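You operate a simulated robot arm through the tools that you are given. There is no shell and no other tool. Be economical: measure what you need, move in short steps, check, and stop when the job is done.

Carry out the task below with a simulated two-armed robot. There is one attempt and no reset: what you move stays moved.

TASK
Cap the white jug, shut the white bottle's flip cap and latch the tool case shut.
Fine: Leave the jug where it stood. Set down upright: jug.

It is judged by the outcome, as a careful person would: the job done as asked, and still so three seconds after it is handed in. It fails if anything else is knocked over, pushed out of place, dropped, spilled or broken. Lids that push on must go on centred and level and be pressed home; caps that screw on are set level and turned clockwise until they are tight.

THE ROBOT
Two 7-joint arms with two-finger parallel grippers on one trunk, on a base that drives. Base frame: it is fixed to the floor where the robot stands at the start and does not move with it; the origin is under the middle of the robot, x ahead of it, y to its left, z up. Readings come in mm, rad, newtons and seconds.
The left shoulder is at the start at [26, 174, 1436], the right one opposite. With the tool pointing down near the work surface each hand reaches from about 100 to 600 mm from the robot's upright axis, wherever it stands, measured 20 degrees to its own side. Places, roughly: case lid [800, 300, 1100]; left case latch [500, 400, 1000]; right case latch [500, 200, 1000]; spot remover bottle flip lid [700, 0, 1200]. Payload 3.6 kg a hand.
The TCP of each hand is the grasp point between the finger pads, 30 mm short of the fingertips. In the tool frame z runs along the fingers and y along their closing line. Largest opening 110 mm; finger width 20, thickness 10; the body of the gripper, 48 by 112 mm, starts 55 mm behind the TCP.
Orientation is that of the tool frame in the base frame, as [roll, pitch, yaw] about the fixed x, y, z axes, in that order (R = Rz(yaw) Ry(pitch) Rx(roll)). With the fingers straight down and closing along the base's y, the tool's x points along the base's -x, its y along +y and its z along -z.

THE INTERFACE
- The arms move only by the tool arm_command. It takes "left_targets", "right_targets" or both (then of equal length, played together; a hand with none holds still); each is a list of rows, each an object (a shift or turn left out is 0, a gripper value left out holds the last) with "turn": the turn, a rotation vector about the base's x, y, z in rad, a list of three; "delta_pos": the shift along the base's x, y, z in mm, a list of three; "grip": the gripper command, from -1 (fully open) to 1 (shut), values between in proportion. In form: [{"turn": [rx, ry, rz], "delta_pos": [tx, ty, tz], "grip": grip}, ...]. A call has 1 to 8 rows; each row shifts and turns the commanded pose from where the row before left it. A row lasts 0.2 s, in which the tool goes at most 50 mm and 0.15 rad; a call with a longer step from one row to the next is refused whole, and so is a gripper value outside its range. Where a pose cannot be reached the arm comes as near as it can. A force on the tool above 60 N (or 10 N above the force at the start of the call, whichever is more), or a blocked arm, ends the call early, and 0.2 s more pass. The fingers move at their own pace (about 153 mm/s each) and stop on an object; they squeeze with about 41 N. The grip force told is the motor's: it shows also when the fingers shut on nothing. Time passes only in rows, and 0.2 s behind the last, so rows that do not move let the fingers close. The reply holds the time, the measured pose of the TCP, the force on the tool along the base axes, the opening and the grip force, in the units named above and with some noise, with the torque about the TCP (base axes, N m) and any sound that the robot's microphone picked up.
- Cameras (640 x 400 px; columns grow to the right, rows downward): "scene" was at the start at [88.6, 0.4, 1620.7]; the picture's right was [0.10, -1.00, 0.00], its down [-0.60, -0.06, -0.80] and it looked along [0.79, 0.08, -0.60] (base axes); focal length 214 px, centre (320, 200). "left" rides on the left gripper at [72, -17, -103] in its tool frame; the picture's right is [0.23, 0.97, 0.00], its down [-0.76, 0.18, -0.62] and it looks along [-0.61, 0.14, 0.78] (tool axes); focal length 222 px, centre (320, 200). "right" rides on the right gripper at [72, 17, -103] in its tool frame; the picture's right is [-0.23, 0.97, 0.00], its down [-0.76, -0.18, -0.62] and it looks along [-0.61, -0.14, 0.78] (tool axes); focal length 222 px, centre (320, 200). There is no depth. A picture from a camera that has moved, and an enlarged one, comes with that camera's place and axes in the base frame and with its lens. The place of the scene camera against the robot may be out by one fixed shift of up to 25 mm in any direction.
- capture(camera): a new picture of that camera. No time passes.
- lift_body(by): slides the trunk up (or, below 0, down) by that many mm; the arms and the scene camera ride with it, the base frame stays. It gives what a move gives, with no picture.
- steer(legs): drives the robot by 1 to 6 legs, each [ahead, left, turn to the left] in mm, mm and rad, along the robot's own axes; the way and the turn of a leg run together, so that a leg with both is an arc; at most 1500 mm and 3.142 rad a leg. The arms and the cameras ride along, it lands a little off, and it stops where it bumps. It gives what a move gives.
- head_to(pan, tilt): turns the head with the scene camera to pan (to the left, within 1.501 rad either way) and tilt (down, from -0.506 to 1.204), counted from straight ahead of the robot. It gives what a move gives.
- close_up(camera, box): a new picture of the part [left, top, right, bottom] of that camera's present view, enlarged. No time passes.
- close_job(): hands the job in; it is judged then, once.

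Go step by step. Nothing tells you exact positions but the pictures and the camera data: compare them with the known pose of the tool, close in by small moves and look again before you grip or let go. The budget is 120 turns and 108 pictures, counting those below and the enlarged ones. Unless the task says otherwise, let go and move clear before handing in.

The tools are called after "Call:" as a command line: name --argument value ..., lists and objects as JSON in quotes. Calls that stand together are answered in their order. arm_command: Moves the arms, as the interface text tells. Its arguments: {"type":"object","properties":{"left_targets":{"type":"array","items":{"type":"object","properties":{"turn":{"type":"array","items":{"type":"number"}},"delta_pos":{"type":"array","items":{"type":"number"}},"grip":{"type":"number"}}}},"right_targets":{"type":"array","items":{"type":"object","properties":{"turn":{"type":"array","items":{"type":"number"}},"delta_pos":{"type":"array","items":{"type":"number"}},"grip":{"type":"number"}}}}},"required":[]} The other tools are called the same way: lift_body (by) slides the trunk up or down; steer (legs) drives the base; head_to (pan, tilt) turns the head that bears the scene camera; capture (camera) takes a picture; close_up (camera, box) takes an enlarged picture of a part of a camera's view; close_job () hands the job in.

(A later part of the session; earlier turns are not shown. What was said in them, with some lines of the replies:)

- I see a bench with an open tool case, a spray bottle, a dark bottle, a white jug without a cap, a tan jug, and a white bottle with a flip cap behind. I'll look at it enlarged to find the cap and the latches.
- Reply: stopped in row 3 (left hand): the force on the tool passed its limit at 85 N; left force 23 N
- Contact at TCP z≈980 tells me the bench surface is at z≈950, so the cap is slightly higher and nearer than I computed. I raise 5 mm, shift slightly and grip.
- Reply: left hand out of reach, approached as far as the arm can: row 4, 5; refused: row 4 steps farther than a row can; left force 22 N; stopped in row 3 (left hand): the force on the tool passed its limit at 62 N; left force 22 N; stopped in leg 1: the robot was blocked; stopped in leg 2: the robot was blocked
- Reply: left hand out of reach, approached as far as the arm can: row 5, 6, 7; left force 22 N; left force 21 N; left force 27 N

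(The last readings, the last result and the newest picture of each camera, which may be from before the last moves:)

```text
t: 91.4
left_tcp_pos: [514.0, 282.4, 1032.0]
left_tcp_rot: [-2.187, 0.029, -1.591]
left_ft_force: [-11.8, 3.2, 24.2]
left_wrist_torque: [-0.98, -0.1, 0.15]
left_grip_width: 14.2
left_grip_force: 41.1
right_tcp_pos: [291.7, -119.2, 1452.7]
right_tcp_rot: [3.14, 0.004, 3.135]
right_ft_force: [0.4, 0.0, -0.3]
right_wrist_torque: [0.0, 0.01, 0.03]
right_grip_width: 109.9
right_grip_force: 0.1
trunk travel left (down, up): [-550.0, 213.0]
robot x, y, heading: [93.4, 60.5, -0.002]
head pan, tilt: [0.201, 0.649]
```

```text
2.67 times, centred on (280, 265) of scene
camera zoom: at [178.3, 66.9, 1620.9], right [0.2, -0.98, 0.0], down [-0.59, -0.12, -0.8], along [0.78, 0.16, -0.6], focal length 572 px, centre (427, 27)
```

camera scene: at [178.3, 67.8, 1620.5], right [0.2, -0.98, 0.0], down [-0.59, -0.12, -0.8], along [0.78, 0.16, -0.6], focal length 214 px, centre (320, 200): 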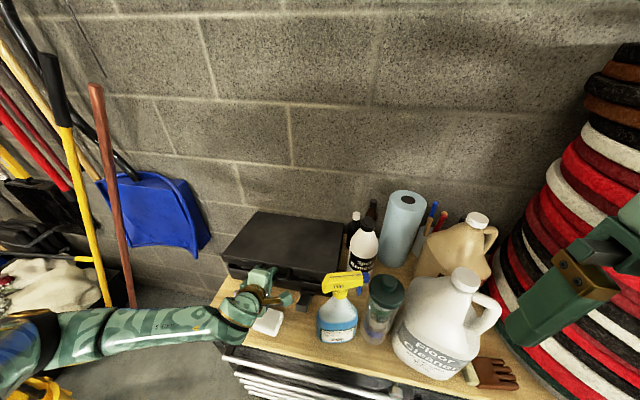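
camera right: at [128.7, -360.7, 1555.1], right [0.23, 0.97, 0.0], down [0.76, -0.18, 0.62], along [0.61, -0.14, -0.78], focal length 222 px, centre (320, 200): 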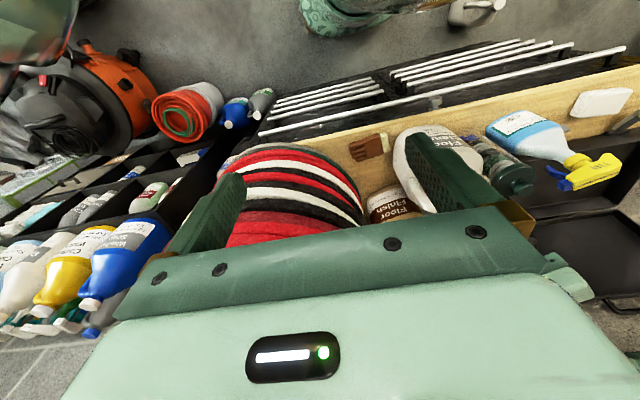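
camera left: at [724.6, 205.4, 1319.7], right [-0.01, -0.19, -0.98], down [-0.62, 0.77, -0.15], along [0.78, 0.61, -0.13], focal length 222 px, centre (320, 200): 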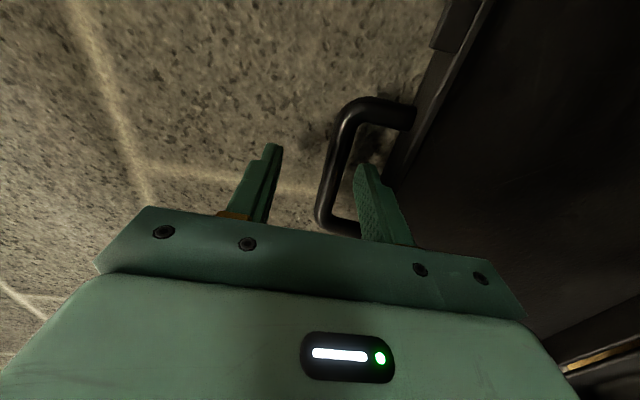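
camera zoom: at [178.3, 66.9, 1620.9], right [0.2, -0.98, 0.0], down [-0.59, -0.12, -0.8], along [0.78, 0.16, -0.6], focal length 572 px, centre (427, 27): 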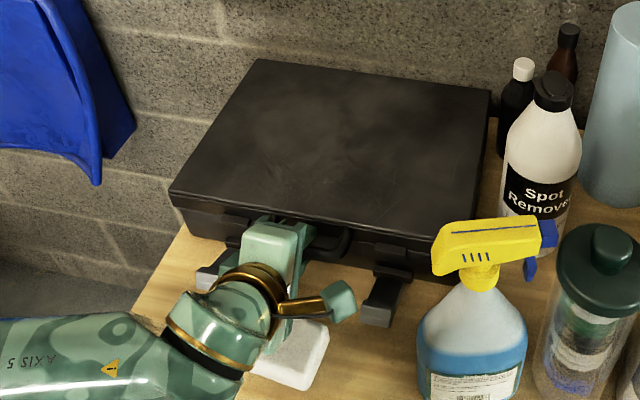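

Call:
arm_command --left_targets '[{"grip": 0.3}, {"grip": 0.3}, {"delta_pos": [-16, 0, 11]}, {"delta_pos": [-33, 0, 23]}, {"delta_pos": [-20, 0, 40]}, {"delta_pos": [0, 0, 40], "turn": [0, 0.14, 0]}, {"turn": [0, 0.14, 0], "delta_pos": [0, 20, 0]}, {"turn": [0, 0.14, 0], "delta_pos": [0, 20, 0]}]'

Call:
arm_command --left_targets '[{"turn": [0, 0.14, 0], "delta_pos": [0, 20, 0]}, {"turn": [0, 0.14, 0], "delta_pos": [0, 20, 0]}, {"turn": [0, 0.14, 0], "delta_pos": [0, 14, 0]}, {"turn": [0, 0.114, 0]}, {"turn": [0, 0, 0.145]}, {"turn": [0, 0, 0.145]}, {"turn": [0, 0, 0.145]}, {"turn": [0, 0, 0.145]}]'

Call:
arm_command --left_targets '[{"turn": [0, 0, 0.145]}, {"turn": [0, 0, 0.145]}, {"turn": [0, 0, 0.145]}, {"turn": [0, 0, 0.145]}, {"turn": [0, 0, 0.145]}, {"turn": [0, 0, 0.145]}, {"turn": [0, 0, 0.13]}, {}]'

Call:
capture --camera "left"

Call:
close_up --camera "scene" --box '[200, 220, 340, 320]'

```text
t: 93.2
left_tcp_pos: [445.5, 321.1, 1143.5]
left_tcp_rot: [-2.618, 0.017, -1.604]
left_ft_force: [-0.2, 0.0, -1.0]
left_wrist_torque: [0.0, -0.03, 0.01]
left_grip_width: 38.4
left_grip_force: 0.1
right_tcp_pos: [296.3, -120.1, 1452.1]
right_tcp_rot: [3.141, 0.002, 3.133]
right_ft_force: [-0.1, -0.1, 0.1]
right_wrist_torque: [-0.03, 0.03, -0.01]
right_grip_width: 109.9
right_grip_force: 0.1
trunk travel left (down, up): [-550.0, 213.0]
robot x, y, heading: [95.4, 62.1, -0.004]
head pan, tilt: [0.201, 0.649]
```

```text
t: 95.0
left_tcp_pos: [400.5, 302.0, 1150.0]
left_tcp_rot: [-3.021, -0.026, -1.048]
left_ft_force: [0.1, -0.2, -1.1]
left_wrist_torque: [-0.02, 0.0, 0.04]
left_grip_width: 38.5
left_grip_force: 0.1
left hand out of reach, approached as far as the arm can: row 1, 2, 3, 4
right_tcp_pos: [294.8, -120.7, 1451.1]
right_tcp_rot: [-3.141, 0.002, 3.134]
right_ft_force: [0.7, 0.0, 0.2]
right_wrist_torque: [-0.06, 0.02, 0.01]
right_grip_width: 110.1
right_grip_force: 0.2
trunk travel left (down, up): [-550.0, 213.0]
robot x, y, heading: [90.9, 57.8, -0.001]
head pan, tilt: [0.201, 0.649]
```

```text
t: 96.8
left_tcp_pos: [401.3, 303.6, 1150.5]
left_tcp_rot: [-3.019, -0.027, -0.048]
left_ft_force: [-0.4, 0.6, -0.4]
left_wrist_torque: [-0.03, 0.01, 0.0]
left_grip_width: 38.7
left_grip_force: 0.0
right_tcp_pos: [294.4, -120.5, 1452.0]
right_tcp_rot: [3.141, 0.001, 3.132]
right_ft_force: [0.5, 0.3, -0.1]
right_wrist_torque: [-0.01, -0.01, 0.01]
right_grip_width: 110.2
right_grip_force: 0.0
trunk travel left (down, up): [-550.0, 213.0]
robot x, y, heading: [96.2, 58.5, -0.004]
head pan, tilt: [0.201, 0.649]
```

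```text
12 pictures are left
camera left: at [469.9, 305.7, 1257.4], right [0.18, -0.98, -0.11], down [-0.79, -0.21, 0.58], along [-0.59, -0.02, -0.81], focal length 222 px, centre (320, 200)
```

left: 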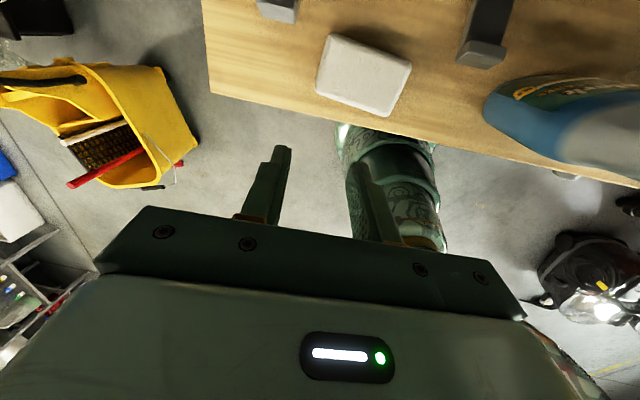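

```text
4.00 times, centred on (270, 270) of scene
camera zoom: at [182.8, 67.3, 1620.3], right [0.2, -0.98, 0.0], down [-0.59, -0.12, -0.8], along [0.78, 0.16, -0.6], focal length 858 px, centre (520, -80)
```

zoom: 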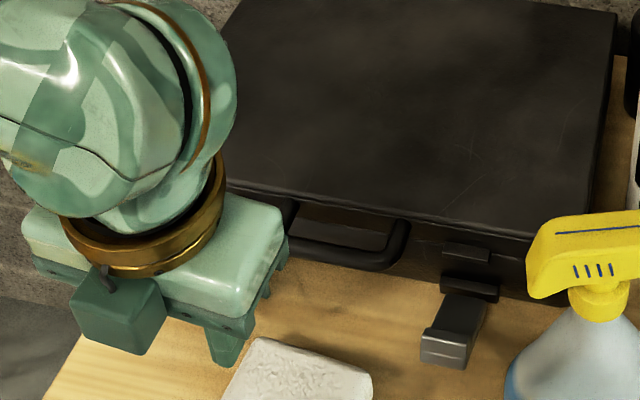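

Call:
arm_command --left_targets '[{"delta_pos": [21, 20, 0], "turn": [-0.12, 0, 0.0]}, {"delta_pos": [21, 20, -20], "turn": [0, 0.026, 0.05]}, {"delta_pos": [21, 20, -25]}, {"delta_pos": [21, 14, -25]}, {"delta_pos": [0, 0, -20]}, {}]'

Call:
capture --camera "left"

```text
t: 98.2
left_tcp_pos: [483.8, 378.0, 1059.7]
left_tcp_rot: [-3.14, -0.005, 0.006]
left_ft_force: [0.3, 0.7, 0.4]
left_wrist_torque: [-0.04, -0.01, -0.02]
left_grip_width: 38.6
left_grip_force: 0.0
right_tcp_pos: [296.3, -120.4, 1452.1]
right_tcp_rot: [-3.141, 0.003, 3.134]
right_ft_force: [0.6, 0.7, 0.7]
right_wrist_torque: [-0.01, 0.01, 0.0]
right_grip_width: 110.0
right_grip_force: 0.1
trunk travel left (down, up): [-550.0, 213.0]
robot x, y, heading: [95.9, 58.0, 0.005]
head pan, tilt: [0.201, 0.649]
```

```text
10 pictures are left
camera left: at [555.1, 396.8, 1164.7], right [0.23, -0.97, 0.0], down [-0.76, -0.18, 0.62], along [-0.6, -0.14, -0.79], focal length 222 px, centre (320, 200)
```

left: 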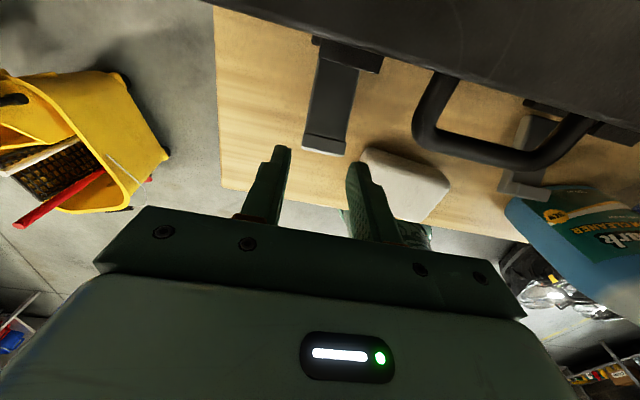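

Call:
arm_command --left_targets '[{"delta_pos": [0, -6, -20], "grip": -0.2}, {"delta_pos": [0, 0, -20]}, {"delta_pos": [0, 0, -12]}, {"delta_pos": [0, 0, -8]}, {}]'

Call:
capture --camera "left"

```text
t: 99.4
left_tcp_pos: [484.4, 371.9, 1000.1]
left_tcp_rot: [-3.141, -0.005, 0.004]
left_ft_force: [0.3, -1.0, 0.0]
left_wrist_torque: [-0.01, -0.02, 0.04]
left_grip_width: 66.1
left_grip_force: 0.1
right_tcp_pos: [294.0, -120.0, 1451.1]
right_tcp_rot: [3.141, 0.002, 3.132]
right_ft_force: [0.5, -0.4, -0.4]
right_wrist_torque: [0.03, -0.03, -0.02]
right_grip_width: 110.1
right_grip_force: 0.0
trunk travel left (down, up): [-550.0, 213.0]
robot x, y, heading: [94.1, 60.5, -0.005]
head pan, tilt: [0.201, 0.649]
```

```text
9 pictures are left
camera left: at [555.3, 389.6, 1105.1], right [0.23, -0.97, 0.0], down [-0.76, -0.18, 0.62], along [-0.6, -0.14, -0.79], focal length 222 px, centre (320, 200)
```

left: 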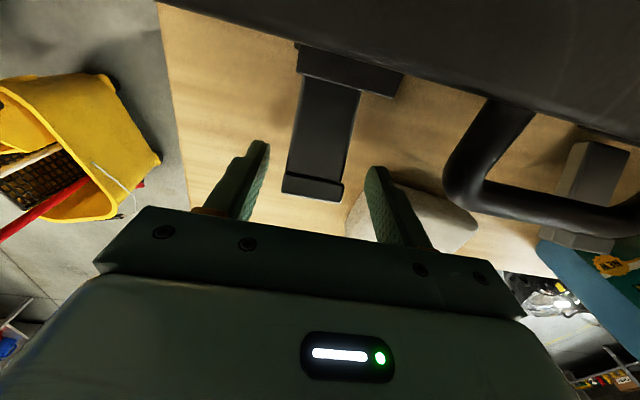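

Call:
arm_command --left_targets '[{"delta_pos": [6, 3, 0]}, {"grip": 0.2}, {"grip": 1}, {"grip": 1}, {"grip": 1}]'

Call:
arm_command --left_targets '[{"delta_pos": [5.1, 0, 12]}, {"delta_pos": [7.4, 0, 10.6]}, {"delta_pos": [9.5, 0, 8.8]}, {}]'

Call:
capture --camera "left"

```text
t: 100.6
left_tcp_pos: [490.4, 375.3, 1000.2]
left_tcp_rot: [-3.138, -0.005, 0.004]
left_ft_force: [-0.2, 6.2, 0.3]
left_wrist_torque: [0.19, 0.09, -0.47]
left_grip_width: 33.8
left_grip_force: 40.7
right_tcp_pos: [295.8, -119.9, 1450.9]
right_tcp_rot: [-3.141, 0.0, 3.133]
right_ft_force: [0.5, 0.0, -0.2]
right_wrist_torque: [-0.02, 0.0, 0.04]
right_grip_width: 110.0
right_grip_force: 0.0
trunk travel left (down, up): [-550.0, 213.0]
robot x, y, heading: [92.5, 59.1, -0.002]
head pan, tilt: [0.201, 0.649]
```

```text
t: 101.6
left_tcp_pos: [511.8, 375.3, 1030.3]
left_tcp_rot: [-3.141, -0.004, 0.003]
left_ft_force: [-4.1, 1.9, -19.2]
left_wrist_torque: [-0.55, 0.98, -0.81]
left_grip_width: 33.9
left_grip_force: 41.2
right_tcp_pos: [295.2, -118.2, 1452.1]
right_tcp_rot: [-3.141, 0.002, 3.133]
right_ft_force: [0.3, 0.3, 0.1]
right_wrist_torque: [0.0, 0.03, -0.01]
right_grip_width: 110.0
right_grip_force: 0.0
trunk travel left (down, up): [-550.0, 213.0]
robot x, y, heading: [95.5, 56.4, -0.003]
head pan, tilt: [0.201, 0.649]
```

```text
8 pictures are left
camera left: at [583.5, 393.8, 1134.6], right [0.23, -0.97, 0.0], down [-0.76, -0.18, 0.62], along [-0.6, -0.14, -0.78], focal length 222 px, centre (320, 200)
```

left: 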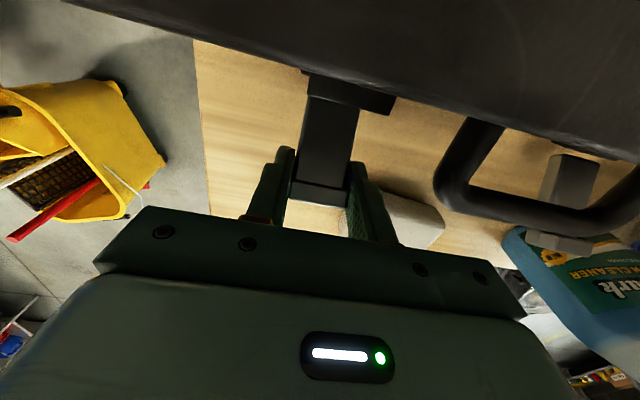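

Call:
arm_command --left_targets '[{"delta_pos": [11, 0, 4]}, {"delta_pos": [12, 0, 3.5]}, {}]'

```text
t: 102.4
left_tcp_pos: [537.1, 376.2, 1037.7]
left_tcp_rot: [3.141, -0.004, 0.003]
left_ft_force: [-3.7, 1.7, -18.9]
left_wrist_torque: [-0.56, 0.88, -0.86]
left_grip_width: 34.3
left_grip_force: 41.2
right_tcp_pos: [297.1, -118.9, 1451.8]
right_tcp_rot: [-3.141, 0.002, 3.134]
right_ft_force: [-0.1, 0.5, -0.4]
right_wrist_torque: [-0.02, 0.0, 0.0]
right_grip_width: 109.8
right_grip_force: 0.0
trunk travel left (down, up): [-550.0, 213.0]
robot x, y, heading: [93.3, 55.1, -0.009]
head pan, tilt: [0.201, 0.649]
```

Call:
arm_command --left_targets '[{"delta_pos": [6, 0, -1.5]}, {"delta_pos": [5, 0, -2]}, {}]'

Call:
close_up --camera "left" --box '[200, 40, 440, 240]'

```text
t: 103.2
left_tcp_pos: [547.8, 377.9, 1033.8]
left_tcp_rot: [-3.141, -0.003, 0.005]
left_ft_force: [-5.3, 1.4, -19.2]
left_wrist_torque: [-0.6, 1.0, -0.69]
left_grip_width: 34.4
left_grip_force: 41.4
right_tcp_pos: [296.9, -119.5, 1451.5]
right_tcp_rot: [-3.141, 0.002, 3.133]
right_ft_force: [0.4, -0.5, -0.1]
right_wrist_torque: [0.01, 0.01, -0.02]
right_grip_width: 110.1
right_grip_force: 0.1
trunk travel left (down, up): [-550.0, 213.0]
robot x, y, heading: [92.9, 60.9, -0.007]
head pan, tilt: [0.201, 0.649]
```

```text
2.00 times, centred on (320, 140) of left
camera zoom: at [618.5, 395.0, 1138.2], right [0.23, -0.97, 0.0], down [-0.76, -0.18, 0.62], along [-0.6, -0.14, -0.78], focal length 444 px, centre (320, 320)
```

zoom: 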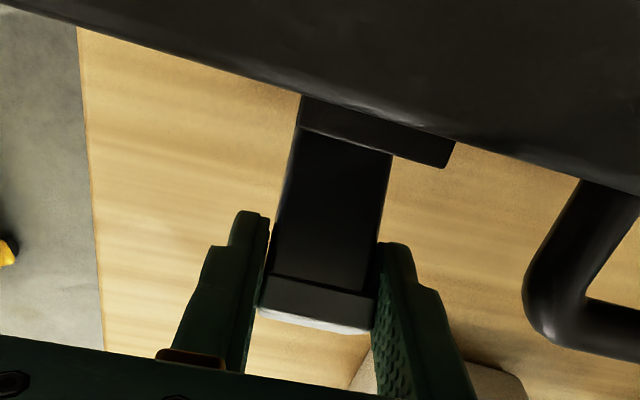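

Call:
arm_command --left_targets '[{"delta_pos": [6, 0, 0]}, {"delta_pos": [6, 0, -1]}, {"delta_pos": [6, 0, -1]}, {}]'

```text
t: 104.2
left_tcp_pos: [564.0, 377.6, 1032.1]
left_tcp_rot: [-3.14, -0.004, 0.005]
left_ft_force: [-5.7, 2.7, -19.1]
left_wrist_torque: [-0.62, 0.96, -0.84]
left_grip_width: 34.5
left_grip_force: 41.0
right_tcp_pos: [296.4, -119.0, 1452.1]
right_tcp_rot: [3.141, 0.0, 3.133]
right_ft_force: [0.3, -0.7, 0.3]
right_wrist_torque: [0.0, 0.02, -0.02]
right_grip_width: 109.9
right_grip_force: 0.1
trunk travel left (down, up): [-550.0, 213.0]
robot x, y, heading: [91.9, 59.1, -0.003]
head pan, tilt: [0.201, 0.649]
```

Call:
arm_command --left_targets '[{"delta_pos": [5, 0, -1]}, {"delta_pos": [5, 0, -1]}, {"delta_pos": [5, 0, -1]}, {}]'

Call:
close_up --camera "scene" --box '[200, 220, 340, 320]'

```text
t: 105.2
left_tcp_pos: [580.1, 375.3, 1029.3]
left_tcp_rot: [3.142, -0.003, 0.005]
left_ft_force: [-8.6, 2.9, -17.6]
left_wrist_torque: [-0.4, 1.03, -0.65]
left_grip_width: 34.4
left_grip_force: 40.9
right_tcp_pos: [295.3, -119.6, 1451.1]
right_tcp_rot: [3.141, 0.001, 3.134]
right_ft_force: [0.3, 0.5, 1.1]
right_wrist_torque: [-0.01, -0.01, -0.02]
right_grip_width: 110.2
right_grip_force: 0.1
trunk travel left (down, up): [-550.0, 213.0]
robot x, y, heading: [95.5, 61.3, -0.004]
head pan, tilt: [0.201, 0.649]
```

```text
4.00 times, centred on (270, 270) of scene
camera zoom: at [183.3, 69.1, 1620.2], right [0.2, -0.98, 0.0], down [-0.59, -0.12, -0.8], along [0.78, 0.15, -0.61], focal length 858 px, centre (520, -80)
```

zoom: 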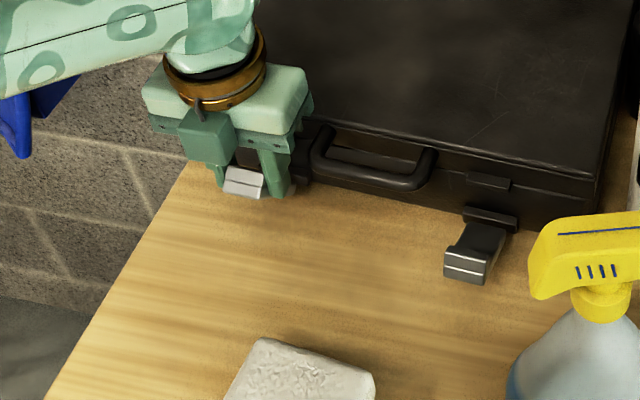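

The latch tongue stayed rigid in my grip and I dragged the case back instead. I'm still gripping it, so I'll reverse the path to bring the case back, and then flip the latch another way.

Call:
arm_command --left_targets '[{"delta_pos": [-16, 0, 1]}, {"delta_pos": [-16, 0, 1]}, {"delta_pos": [-16, 0, 1]}, {"delta_pos": [-16, 0, 1]}, {"delta_pos": [-11, 0, -11]}, {"delta_pos": [-8, 0, -11]}, {"delta_pos": [-6, 0, -12]}, {}]'

Call:
close_up --camera "scene" --box '[200, 220, 340, 320]'

```text
t: 107.0
left_tcp_pos: [490.6, 375.2, 1002.3]
left_tcp_rot: [-3.139, -0.01, 0.005]
left_ft_force: [7.8, 8.8, 33.2]
left_wrist_torque: [0.09, -0.13, 0.54]
left_grip_width: 34.0
left_grip_force: 40.7
right_tcp_pos: [294.1, -120.9, 1451.8]
right_tcp_rot: [3.139, 0.002, 3.136]
right_ft_force: [-0.4, -0.2, -0.1]
right_wrist_torque: [-0.02, 0.0, 0.01]
right_grip_width: 110.1
right_grip_force: 0.0
trunk travel left (down, up): [-550.0, 213.0]
robot x, y, heading: [92.8, 58.6, -0.005]
head pan, tilt: [0.201, 0.649]
```

```text
4.00 times, centred on (270, 270) of scene
camera zoom: at [181.5, 66.7, 1620.6], right [0.2, -0.98, 0.0], down [-0.59, -0.12, -0.8], along [0.78, 0.16, -0.6], focal length 858 px, centre (520, -80)
```

zoom: 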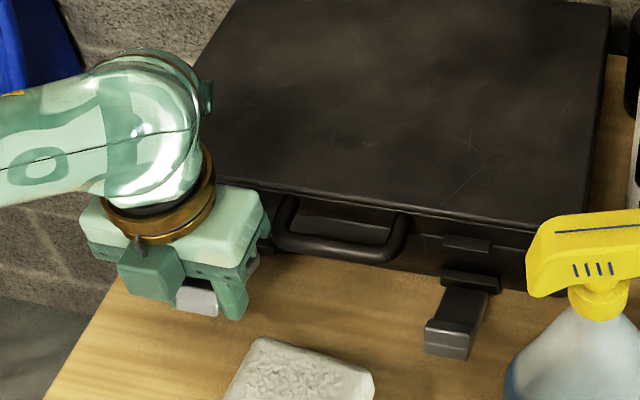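

Call:
arm_command --left_targets '[{"grip": -0.2}, {"grip": -0.2}, {"delta_pos": [-4, 0, 40]}, {"delta_pos": [0, 0, 45]}, {"delta_pos": [0, 0, 40]}, {"turn": [0, 0, -0.145], "grip": 1}, {"turn": [0, 0, -0.145]}, {"turn": [0, 0, -0.145]}]'

Call:
arm_command --left_targets '[{"turn": [0, 0, -0.145]}, {"turn": [0, 0, -0.145]}, {"turn": [0, 0, -0.145]}, {"turn": [0, 0, -0.145]}, {"turn": [0, 0, -0.145]}, {"turn": [0, 0, -0.145]}, {"turn": [0, 0, -0.145]}, {"turn": [0, 0, -0.12]}]'

Call:
arm_command --left_targets '[{"turn": [0, -0.14, 0]}, {"turn": [0, -0.14, 0]}, {"turn": [0, -0.14, 0]}, {"turn": [0, -0.14, 0]}, {"turn": [0, -0.14, 0]}, {"turn": [0, -0.14, 0]}, {"turn": [0, -0.11, 0]}, {}]'

```text
t: 108.8
left_tcp_pos: [486.6, 375.8, 1125.0]
left_tcp_rot: [-3.139, -0.005, -0.432]
left_ft_force: [-0.4, -0.2, 0.1]
left_wrist_torque: [-0.03, 0.0, 0.0]
left_grip_width: 0.0
left_grip_force: 38.0
right_tcp_pos: [295.4, -120.5, 1451.5]
right_tcp_rot: [-3.141, 0.002, 3.133]
right_ft_force: [-0.2, 0.7, 0.4]
right_wrist_torque: [0.05, 0.01, 0.03]
right_grip_width: 110.2
right_grip_force: 0.0
trunk travel left (down, up): [-550.0, 213.0]
robot x, y, heading: [99.0, 57.9, -0.003]
head pan, tilt: [0.201, 0.649]
```

```text
t: 110.6
left_tcp_pos: [485.6, 374.7, 1124.6]
left_tcp_rot: [3.141, -0.006, -1.568]
left_ft_force: [0.1, 0.2, -0.3]
left_wrist_torque: [-0.01, -0.01, -0.01]
left_grip_width: 0.0
left_grip_force: 37.9
right_tcp_pos: [295.3, -118.9, 1451.2]
right_tcp_rot: [3.139, 0.001, 3.135]
right_ft_force: [-0.2, 0.5, -0.4]
right_wrist_torque: [-0.01, -0.01, 0.03]
right_grip_width: 109.8
right_grip_force: 0.1
trunk travel left (down, up): [-550.0, 213.0]
robot x, y, heading: [94.9, 55.1, -0.003]
head pan, tilt: [0.201, 0.649]
```

```text
t: 112.4
left_tcp_pos: [457.7, 326.2, 1223.4]
left_tcp_rot: [-2.588, -0.004, -1.568]
left_ft_force: [-0.6, 0.2, -0.1]
left_wrist_torque: [0.03, 0.0, -0.03]
left_grip_width: 0.2
left_grip_force: 37.9
left hand out of reach, approached as far as the arm can: row 1, 2, 3, 4, 5, 6, 7
right_tcp_pos: [294.3, -120.9, 1452.3]
right_tcp_rot: [3.139, 0.0, 3.132]
right_ft_force: [0.8, -0.3, 0.9]
right_wrist_torque: [-0.02, 0.0, 0.01]
right_grip_width: 109.8
right_grip_force: 0.0
trunk travel left (down, up): [-550.0, 213.0]
robot x, y, heading: [98.5, 58.6, -0.012]
head pan, tilt: [0.201, 0.649]
```

Call:
steer --legs '[[-110, 0, 0]]'

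Call:
arm_command --left_targets '[{"turn": [0, -0.14, 0], "delta_pos": [20, 10, 0]}, {"turn": [0, -0.14, 0], "delta_pos": [20, 10, 0]}, {"turn": [0, -0.12, 0], "delta_pos": [20, 10, 0]}, {"delta_pos": [20, 10, 0]}, {"delta_pos": [0, 9, -30]}, {}]'

```text
t: 113.6
left_tcp_pos: [348.0, 327.0, 1221.6]
left_tcp_rot: [-2.589, -0.005, -1.569]
left_ft_force: [0.7, 0.6, 0.7]
left_wrist_torque: [-0.02, -0.01, 0.0]
left_grip_width: 0.2
left_grip_force: 37.6
right_tcp_pos: [183.9, -118.8, 1452.4]
right_tcp_rot: [3.138, 0.002, 3.135]
right_ft_force: [0.0, 0.2, -0.3]
right_wrist_torque: [-0.02, -0.01, 0.0]
right_grip_width: 110.1
right_grip_force: 0.0
trunk travel left (down, up): [-550.0, 213.0]
robot x, y, heading: [-13.9, 62.3, -0.008]
head pan, tilt: [0.201, 0.649]
```

```text
t: 115.0
left_tcp_pos: [389.9, 335.8, 1316.8]
left_tcp_rot: [-2.345, -0.006, -1.563]
left_ft_force: [-0.4, 0.9, -0.3]
left_wrist_torque: [0.04, 0.04, 0.01]
left_grip_width: 0.0
left_grip_force: 37.3
left hand out of reach, approached as far as the arm can: row 1, 2, 3, 4, 5
right_tcp_pos: [185.9, -119.9, 1450.8]
right_tcp_rot: [3.138, -0.001, 3.133]
right_ft_force: [0.4, 1.1, 0.6]
right_wrist_torque: [-0.02, -0.02, 0.03]
right_grip_width: 109.9
right_grip_force: 0.1
trunk travel left (down, up): [-550.0, 213.0]
robot x, y, heading: [-19.1, 60.0, -0.011]
head pan, tilt: [0.201, 0.649]
```

Call:
arm_command --left_targets '[{"delta_pos": [40, 0, 0]}, {"delta_pos": [40, 0, 0]}, {"delta_pos": [40, 0, 0]}, {"turn": [0, -0.13, 0]}, {"turn": [0, -0.13, 0]}, {}]'

```text
t: 116.4
left_tcp_pos: [407.6, 316.9, 1398.0]
left_tcp_rot: [-2.128, 0.008, -1.579]
left_ft_force: [-0.7, 0.0, 0.2]
left_wrist_torque: [-0.01, 0.03, -0.01]
left_grip_width: 0.1
left_grip_force: 37.8
left hand out of reach, approached as far as the arm can: row 1, 2, 3, 4, 5
right_tcp_pos: [185.0, -119.8, 1452.1]
right_tcp_rot: [3.139, 0.0, 3.132]
right_ft_force: [0.6, -1.0, -0.4]
right_wrist_torque: [0.04, -0.01, -0.01]
right_grip_width: 110.0
right_grip_force: 0.1
trunk travel left (down, up): [-550.0, 213.0]
robot x, y, heading: [-13.8, 61.0, -0.007]
head pan, tilt: [0.201, 0.649]
```

Call:
arm_command --left_targets '[{"turn": [0, -0.14, 0]}, {"turn": [0, -0.14, 0]}, {"turn": [0, -0.14, 0]}, {"turn": [0, -0.14, 0]}, {"delta_pos": [20, 10, -30]}, {"delta_pos": [10, 10, -40]}, {"delta_pos": [0, 10, -40]}, {}]'

```text
t: 118.2
left_tcp_pos: [475.1, 337.5, 1338.6]
left_tcp_rot: [-1.657, 0.007, -1.562]
left_ft_force: [0.4, 0.2, -0.9]
left_wrist_torque: [0.0, 0.02, 0.0]
left_grip_width: 0.1
left_grip_force: 37.7
left hand out of reach, approached as far as the arm can: row 1, 2, 3, 4
right_tcp_pos: [184.7, -120.3, 1450.9]
right_tcp_rot: [3.141, 0.002, 3.133]
right_ft_force: [-0.6, -0.3, -0.8]
right_wrist_torque: [-0.02, -0.01, -0.03]
right_grip_width: 110.0
right_grip_force: 0.0
trunk travel left (down, up): [-550.0, 213.0]
robot x, y, heading: [-16.0, 60.9, -0.004]
head pan, tilt: [0.201, 0.649]
```

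Call:
arm_command --left_targets '[{"delta_pos": [-6, 5.5, -40]}, {"delta_pos": [-6, 5.5, -40]}, {"delta_pos": [-6, 5.5, -40]}, {"delta_pos": [-6, 5.5, -40]}, {"delta_pos": [-6, 5.5, -40]}, {"delta_pos": [-8, 5.5, -40]}, {"delta_pos": [-7, 5, -20], "turn": [0, 0.1, 0]}, {}]'

```text
t: 120.0
left_tcp_pos: [427.6, 372.9, 1078.8]
left_tcp_rot: [-1.758, 0.008, -1.561]
left_ft_force: [-0.4, 0.1, 0.0]
left_wrist_torque: [-0.02, 0.02, 0.02]
left_grip_width: 0.0
left_grip_force: 37.5
right_tcp_pos: [185.4, -119.7, 1451.7]
right_tcp_rot: [3.14, 0.001, 3.132]
right_ft_force: [0.8, 0.3, 0.5]
right_wrist_torque: [0.01, 0.0, -0.02]
right_grip_width: 110.0
right_grip_force: 0.2
trunk travel left (down, up): [-550.0, 213.0]
robot x, y, heading: [-15.2, 57.7, -0.007]
head pan, tilt: [0.201, 0.649]
```

Call:
arm_command --left_targets '[{"delta_pos": [3, 0.5, -33], "turn": [0, 0.13, 0]}, {"delta_pos": [3, 0.5, -33], "turn": [0, 0.13, 0]}, {"delta_pos": [4, 0, -31], "turn": [0, 0.123, 0]}, {}]'

Call:
capture --camera "left"

```text
t: 121.0
left_tcp_pos: [437.6, 376.2, 984.0]
left_tcp_rot: [-2.14, 0.011, -1.566]
left_ft_force: [-0.1, -0.5, 0.6]
left_wrist_torque: [0.0, 0.01, -0.01]
left_grip_width: 0.0
left_grip_force: 37.6
right_tcp_pos: [183.3, -120.9, 1452.5]
right_tcp_rot: [3.14, 0.003, 3.132]
right_ft_force: [-0.2, -0.5, -0.5]
right_wrist_torque: [0.02, -0.06, 0.02]
right_grip_width: 110.0
right_grip_force: 0.1
trunk travel left (down, up): [-550.0, 213.0]
robot x, y, heading: [-13.8, 63.1, -0.004]
head pan, tilt: [0.201, 0.649]
```

```text
4 pictures are left
camera left: at [359.7, 302.6, 1053.7], right [-0.52, -0.22, -0.82], down [-0.62, 0.76, 0.19], along [0.58, 0.62, -0.53], focal length 222 px, centre (320, 200)
```

left: 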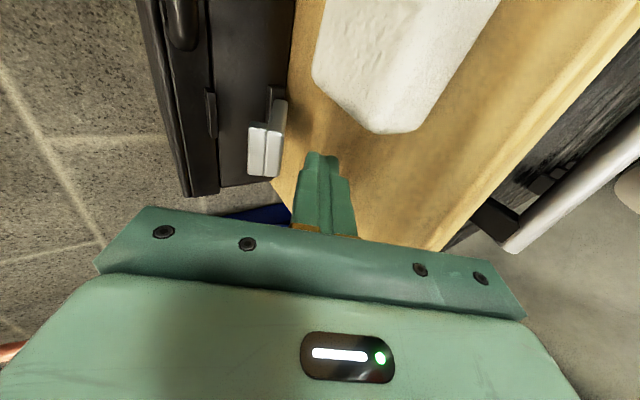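

Call:
arm_command --left_targets '[{"delta_pos": [14, -1, -4]}, {"delta_pos": [15, 0, 0]}, {}, {"delta_pos": [4, 0, 10]}, {"delta_pos": [3, 0, 9]}, {"delta_pos": [6, 0, 12]}, {}]'

```text
t: 122.6
left_tcp_pos: [479.3, 375.5, 1010.0]
left_tcp_rot: [-2.137, 0.011, -1.567]
left_ft_force: [-0.2, -0.3, -0.8]
left_wrist_torque: [0.01, 0.02, 0.0]
left_grip_width: 0.0
left_grip_force: 38.0
right_tcp_pos: [184.5, -121.2, 1451.0]
right_tcp_rot: [3.14, 0.001, 3.132]
right_ft_force: [0.1, 0.1, 0.3]
right_wrist_torque: [-0.01, -0.01, 0.01]
right_grip_width: 109.7
right_grip_force: 0.0
trunk travel left (down, up): [-550.0, 213.0]
robot x, y, heading: [-11.0, 61.6, -0.001]
head pan, tilt: [0.201, 0.649]
```

Call:
arm_command --left_targets '[{"delta_pos": [8, 0, 10]}, {"delta_pos": [10, 0, 8]}, {}]'

Call:
capture --camera "left"

```text
t: 123.4
left_tcp_pos: [494.4, 374.4, 1029.0]
left_tcp_rot: [-2.139, 0.012, -1.565]
left_ft_force: [0.3, -0.5, 0.1]
left_wrist_torque: [-0.03, 0.01, 0.04]
left_grip_width: 0.2
left_grip_force: 38.3
right_tcp_pos: [183.5, -119.0, 1451.9]
right_tcp_rot: [-3.139, 0.003, 3.131]
right_ft_force: [0.0, -0.1, 0.1]
right_wrist_torque: [0.01, 0.02, -0.01]
right_grip_width: 110.0
right_grip_force: 0.0
trunk travel left (down, up): [-550.0, 213.0]
robot x, y, heading: [-17.4, 57.6, -0.007]
head pan, tilt: [0.201, 0.649]
```

```text
3 pictures are left
camera left: at [417.5, 302.2, 1098.3], right [-0.52, -0.22, -0.82], down [-0.62, 0.76, 0.19], along [0.58, 0.62, -0.53], focal length 222 px, centre (320, 200)
```

left: 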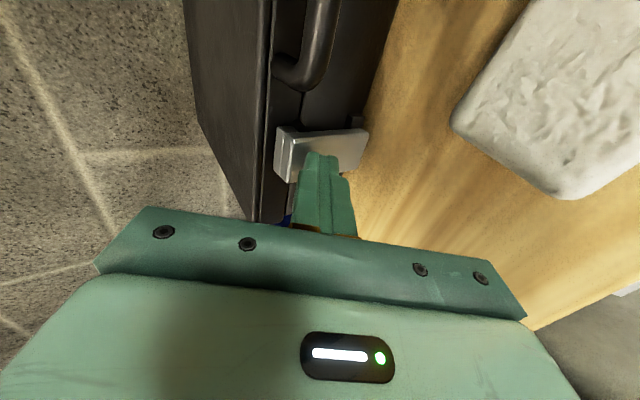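

Call:
arm_command --left_targets '[{"delta_pos": [4, 0, 4]}, {"delta_pos": [4, 0, 2]}, {"delta_pos": [4, 0, 0]}, {"delta_pos": [3, 0, 0]}, {}]'

```text
t: 124.6
left_tcp_pos: [509.8, 376.5, 1034.2]
left_tcp_rot: [-2.138, 0.011, -1.567]
left_ft_force: [-13.7, 6.3, -4.6]
left_wrist_torque: [0.04, 0.22, 0.1]
left_grip_width: 0.3
left_grip_force: 38.0
right_tcp_pos: [181.5, -118.0, 1453.1]
right_tcp_rot: [3.141, 0.003, 3.133]
right_ft_force: [0.2, 0.7, 0.4]
right_wrist_torque: [0.0, -0.02, 0.0]
right_grip_width: 110.2
right_grip_force: 0.1
trunk travel left (down, up): [-550.0, 213.0]
robot x, y, heading: [-15.8, 60.8, 0.001]
head pan, tilt: [0.201, 0.649]
```

Call:
arm_command --left_targets '[{"delta_pos": [1.5, 0, 0]}, {"delta_pos": [1.5, 0, 0]}, {}]'

```text
t: 125.4
left_tcp_pos: [512.8, 375.7, 1035.1]
left_tcp_rot: [-2.136, 0.012, -1.566]
left_ft_force: [-15.8, 5.3, 1.4]
left_wrist_torque: [0.01, 0.09, 0.09]
left_grip_width: 0.0
left_grip_force: 37.9
right_tcp_pos: [181.2, -118.6, 1452.8]
right_tcp_rot: [3.141, 0.004, 3.133]
right_ft_force: [-1.1, 0.6, 0.6]
right_wrist_torque: [0.02, -0.03, 0.02]
right_grip_width: 109.8
right_grip_force: 0.2
trunk travel left (down, up): [-550.0, 213.0]
robot x, y, heading: [-16.5, 60.2, -0.009]
head pan, tilt: [0.201, 0.649]
```

Call:
arm_command --left_targets '[{"delta_pos": [-20, 0, 0]}, {"delta_pos": [-40, 0, 25]}, {"delta_pos": [-7, 0, 30]}, {"delta_pos": [0, -46, 0], "turn": [0, 0, -0.06]}, {"delta_pos": [0, -46, 0], "turn": [0, 0, -0.06]}, {"delta_pos": [0, -46, 0], "turn": [0, 0, -0.06]}, {"delta_pos": [0, -46, 0], "turn": [0, 0, -0.07]}, {}]'

Call:
close_up --camera "scene" --box '[200, 230, 370, 350]'

```text
t: 127.2
left_tcp_pos: [446.3, 190.9, 1088.3]
left_tcp_rot: [-2.139, 0.01, -1.816]
left_ft_force: [-0.1, -0.4, 0.3]
left_wrist_torque: [-0.01, -0.01, 0.02]
left_grip_width: 0.1
left_grip_force: 37.6
right_tcp_pos: [184.1, -118.6, 1452.1]
right_tcp_rot: [-3.14, 0.002, 3.132]
right_ft_force: [0.2, -0.1, 0.1]
right_wrist_torque: [-0.05, 0.0, 0.01]
right_grip_width: 110.3
right_grip_force: 0.0
trunk travel left (down, up): [-550.0, 213.0]
robot x, y, heading: [-16.6, 59.8, -0.004]
head pan, tilt: [0.201, 0.649]
```

```text
3.33 times, centred on (285, 290) of scene
camera zoom: at [71.4, 68.7, 1620.4], right [0.2, -0.98, 0.0], down [-0.59, -0.12, -0.8], along [0.78, 0.15, -0.6], focal length 715 px, centre (437, -100)
```

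zoom: 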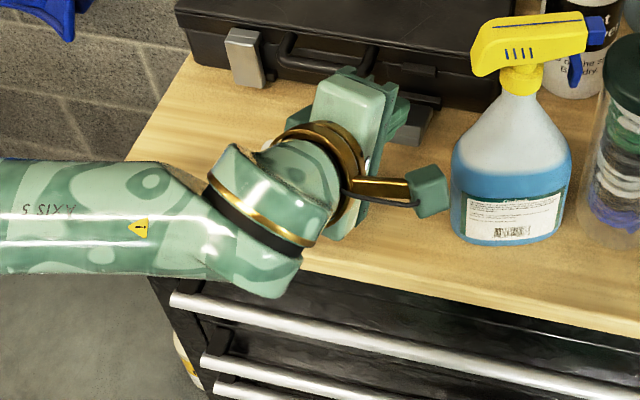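

Call:
arm_command --left_targets '[{"delta_pos": [-2, 1, -40]}, {"delta_pos": [0, 1, -38]}, {"delta_pos": [0, 0, -30]}, {}]'

Call:
capture --camera "left"

```text
t: 128.2
left_tcp_pos: [445.7, 194.0, 979.3]
left_tcp_rot: [-2.138, 0.011, -1.818]
left_ft_force: [0.0, 0.5, -1.1]
left_wrist_torque: [0.01, 0.01, 0.03]
left_grip_width: 0.0
left_grip_force: 37.8
right_tcp_pos: [183.3, -120.1, 1453.6]
right_tcp_rot: [-3.141, 0.001, 3.132]
right_ft_force: [-0.6, 0.8, 0.3]
right_wrist_torque: [0.02, 0.0, 0.0]
right_grip_width: 110.0
right_grip_force: 0.1
trunk travel left (down, up): [-550.0, 213.0]
robot x, y, heading: [-17.6, 57.2, -0.003]
head pan, tilt: [0.201, 0.649]
```

```text
1 pictures are left
camera left: at [351.0, 141.6, 1050.1], right [-0.56, -0.08, -0.82], down [-0.42, 0.89, 0.19], along [0.71, 0.45, -0.53], focal length 222 px, centre (320, 200)
```

left: 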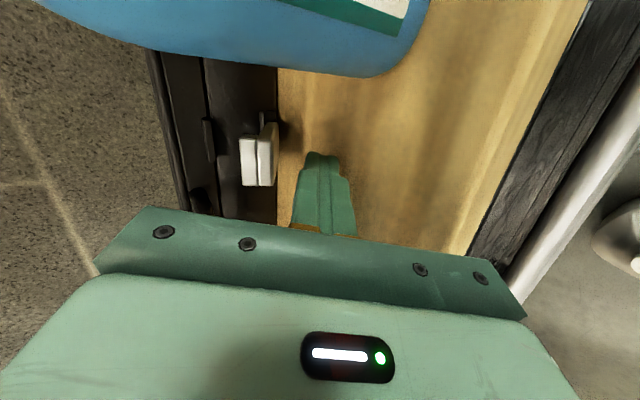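

Call:
arm_command --left_targets '[{"delta_pos": [15, 0, 0]}, {"delta_pos": [15, 0, 0]}, {}, {"delta_pos": [4, 0, 10]}, {"delta_pos": [3, 0, 9]}, {"delta_pos": [6, 0, 12]}, {}]'

Call:
arm_command --left_targets '[{"delta_pos": [8, 0, 10]}, {"delta_pos": [10, 0, 8]}, {"delta_pos": [4, 0, 4]}, {"delta_pos": [4, 0, 2]}, {}]'

```text
t: 129.8
left_tcp_pos: [487.9, 194.4, 1012.0]
left_tcp_rot: [-2.14, 0.01, -1.817]
left_ft_force: [0.3, -0.1, 0.0]
left_wrist_torque: [0.01, 0.02, 0.02]
left_grip_width: 0.0
left_grip_force: 37.7
right_tcp_pos: [183.5, -120.4, 1451.7]
right_tcp_rot: [3.139, 0.002, 3.133]
right_ft_force: [0.1, -0.4, -0.3]
right_wrist_torque: [0.0, 0.03, 0.01]
right_grip_width: 110.0
right_grip_force: 0.1
trunk travel left (down, up): [-550.0, 213.0]
robot x, y, heading: [-17.3, 57.0, -0.002]
head pan, tilt: [0.201, 0.649]
```

```text
t: 131.0
left_tcp_pos: [512.0, 193.1, 1034.7]
left_tcp_rot: [-2.14, 0.009, -1.817]
left_ft_force: [-11.4, -1.9, -6.8]
left_wrist_torque: [-0.05, 0.33, -0.03]
left_grip_width: 0.0
left_grip_force: 37.5
right_tcp_pos: [185.3, -120.5, 1451.8]
right_tcp_rot: [3.139, 0.002, 3.133]
right_ft_force: [0.1, -1.3, 1.1]
right_wrist_torque: [0.01, -0.03, -0.02]
right_grip_width: 110.2
right_grip_force: 0.2
trunk travel left (down, up): [-550.0, 213.0]
robot x, y, heading: [-13.0, 61.7, -0.006]
head pan, tilt: [0.201, 0.649]
```

Call:
arm_command --left_targets '[{"delta_pos": [2, 0, 0]}, {"delta_pos": [1.5, 0, 0]}, {"delta_pos": [1, 0, 0]}, {}]'

Call:
arm_command --left_targets '[{"delta_pos": [-20, 0, 0]}, {"delta_pos": [-30, 0, 30]}, {"delta_pos": [-10, 5, 45]}, {"delta_pos": [0, 30, 35]}, {"delta_pos": [0, 40, 20]}, {"delta_pos": [0, 40, 20]}, {"delta_pos": [-20, 40, 0]}, {"delta_pos": [-20, 40, 0]}]'

Call:
close_up --camera "scene" --box '[180, 140, 400, 320]'

```text
t: 132.0
left_tcp_pos: [518.0, 192.5, 1036.5]
left_tcp_rot: [-2.138, 0.01, -1.817]
left_ft_force: [-14.5, -2.3, 0.9]
left_wrist_torque: [0.0, 0.09, -0.06]
left_grip_width: 0.2
left_grip_force: 37.5
right_tcp_pos: [182.0, -120.3, 1452.4]
right_tcp_rot: [3.14, 0.004, 3.132]
right_ft_force: [0.0, 0.0, 1.4]
right_wrist_torque: [0.02, 0.05, 0.02]
right_grip_width: 109.7
right_grip_force: 0.0
trunk travel left (down, up): [-550.0, 213.0]
robot x, y, heading: [-13.9, 61.1, -0.006]
head pan, tilt: [0.201, 0.649]
```

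```text
t: 133.8
left_tcp_pos: [415.0, 387.3, 1186.4]
left_tcp_rot: [-2.139, 0.009, -1.817]
left_ft_force: [-1.5, 0.0, -0.6]
left_wrist_torque: [0.02, -0.03, 0.0]
left_grip_width: 0.0
left_grip_force: 37.7
right_tcp_pos: [183.5, -118.1, 1451.8]
right_tcp_rot: [3.141, 0.003, 3.131]
right_ft_force: [-0.3, 0.0, 0.7]
right_wrist_torque: [-0.06, -0.02, -0.01]
right_grip_width: 110.0
right_grip_force: 0.1
trunk travel left (down, up): [-550.0, 213.0]
robot x, y, heading: [-13.7, 59.6, -0.008]
head pan, tilt: [0.201, 0.649]
```

```text
2.22 times, centred on (290, 230) of scene
camera zoom: at [70.2, 68.8, 1620.4], right [0.19, -0.98, 0.0], down [-0.59, -0.12, -0.8], along [0.78, 0.15, -0.6], focal length 477 px, centre (387, 133)
```

zoom: 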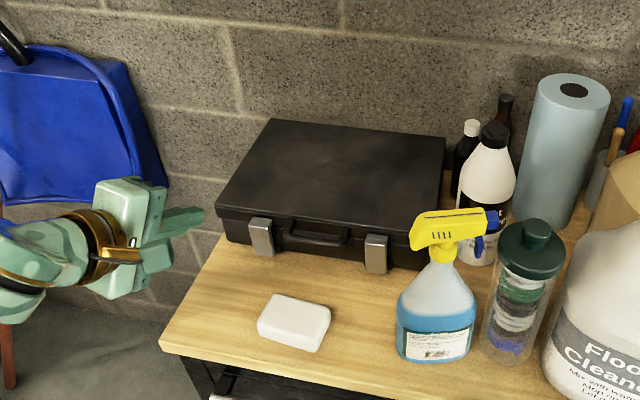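

Both latches are up on the shut case. The flip cap is down, the capped jug is upright in its place, and both hands are clear, so I'm handing in.

Call:
close_job

```text
The job is handed in.
```

I capped the jug, shut the bottle's flip cap and latched the tool case, then handed the job in; the result of the judging didn't come back.

- **Jug:** The cap is on level and turned clockwise until it was tight. The jug turned about 20 degrees with the last twist, so I turned it back by its handle. It stands upright where it was.
- **Flip cap:** The lid is folded over and pressed down with about 60 N. It looks flat in the pictures, but I heard no click.
- **Tool case:** The lid is down and both latches are up against it. I heard no click here either, so "latched" rests on the pictures and on how firmly I pushed them. On the first latch try I dragged the case several centimetres by mistake. I brought it back, and I think it now sits about 10 mm from where it started.
- **Bumps:** The base was blocked twice while driving left. I think one was the bench and the other a white jug on the floor, which did not seem to have moved.
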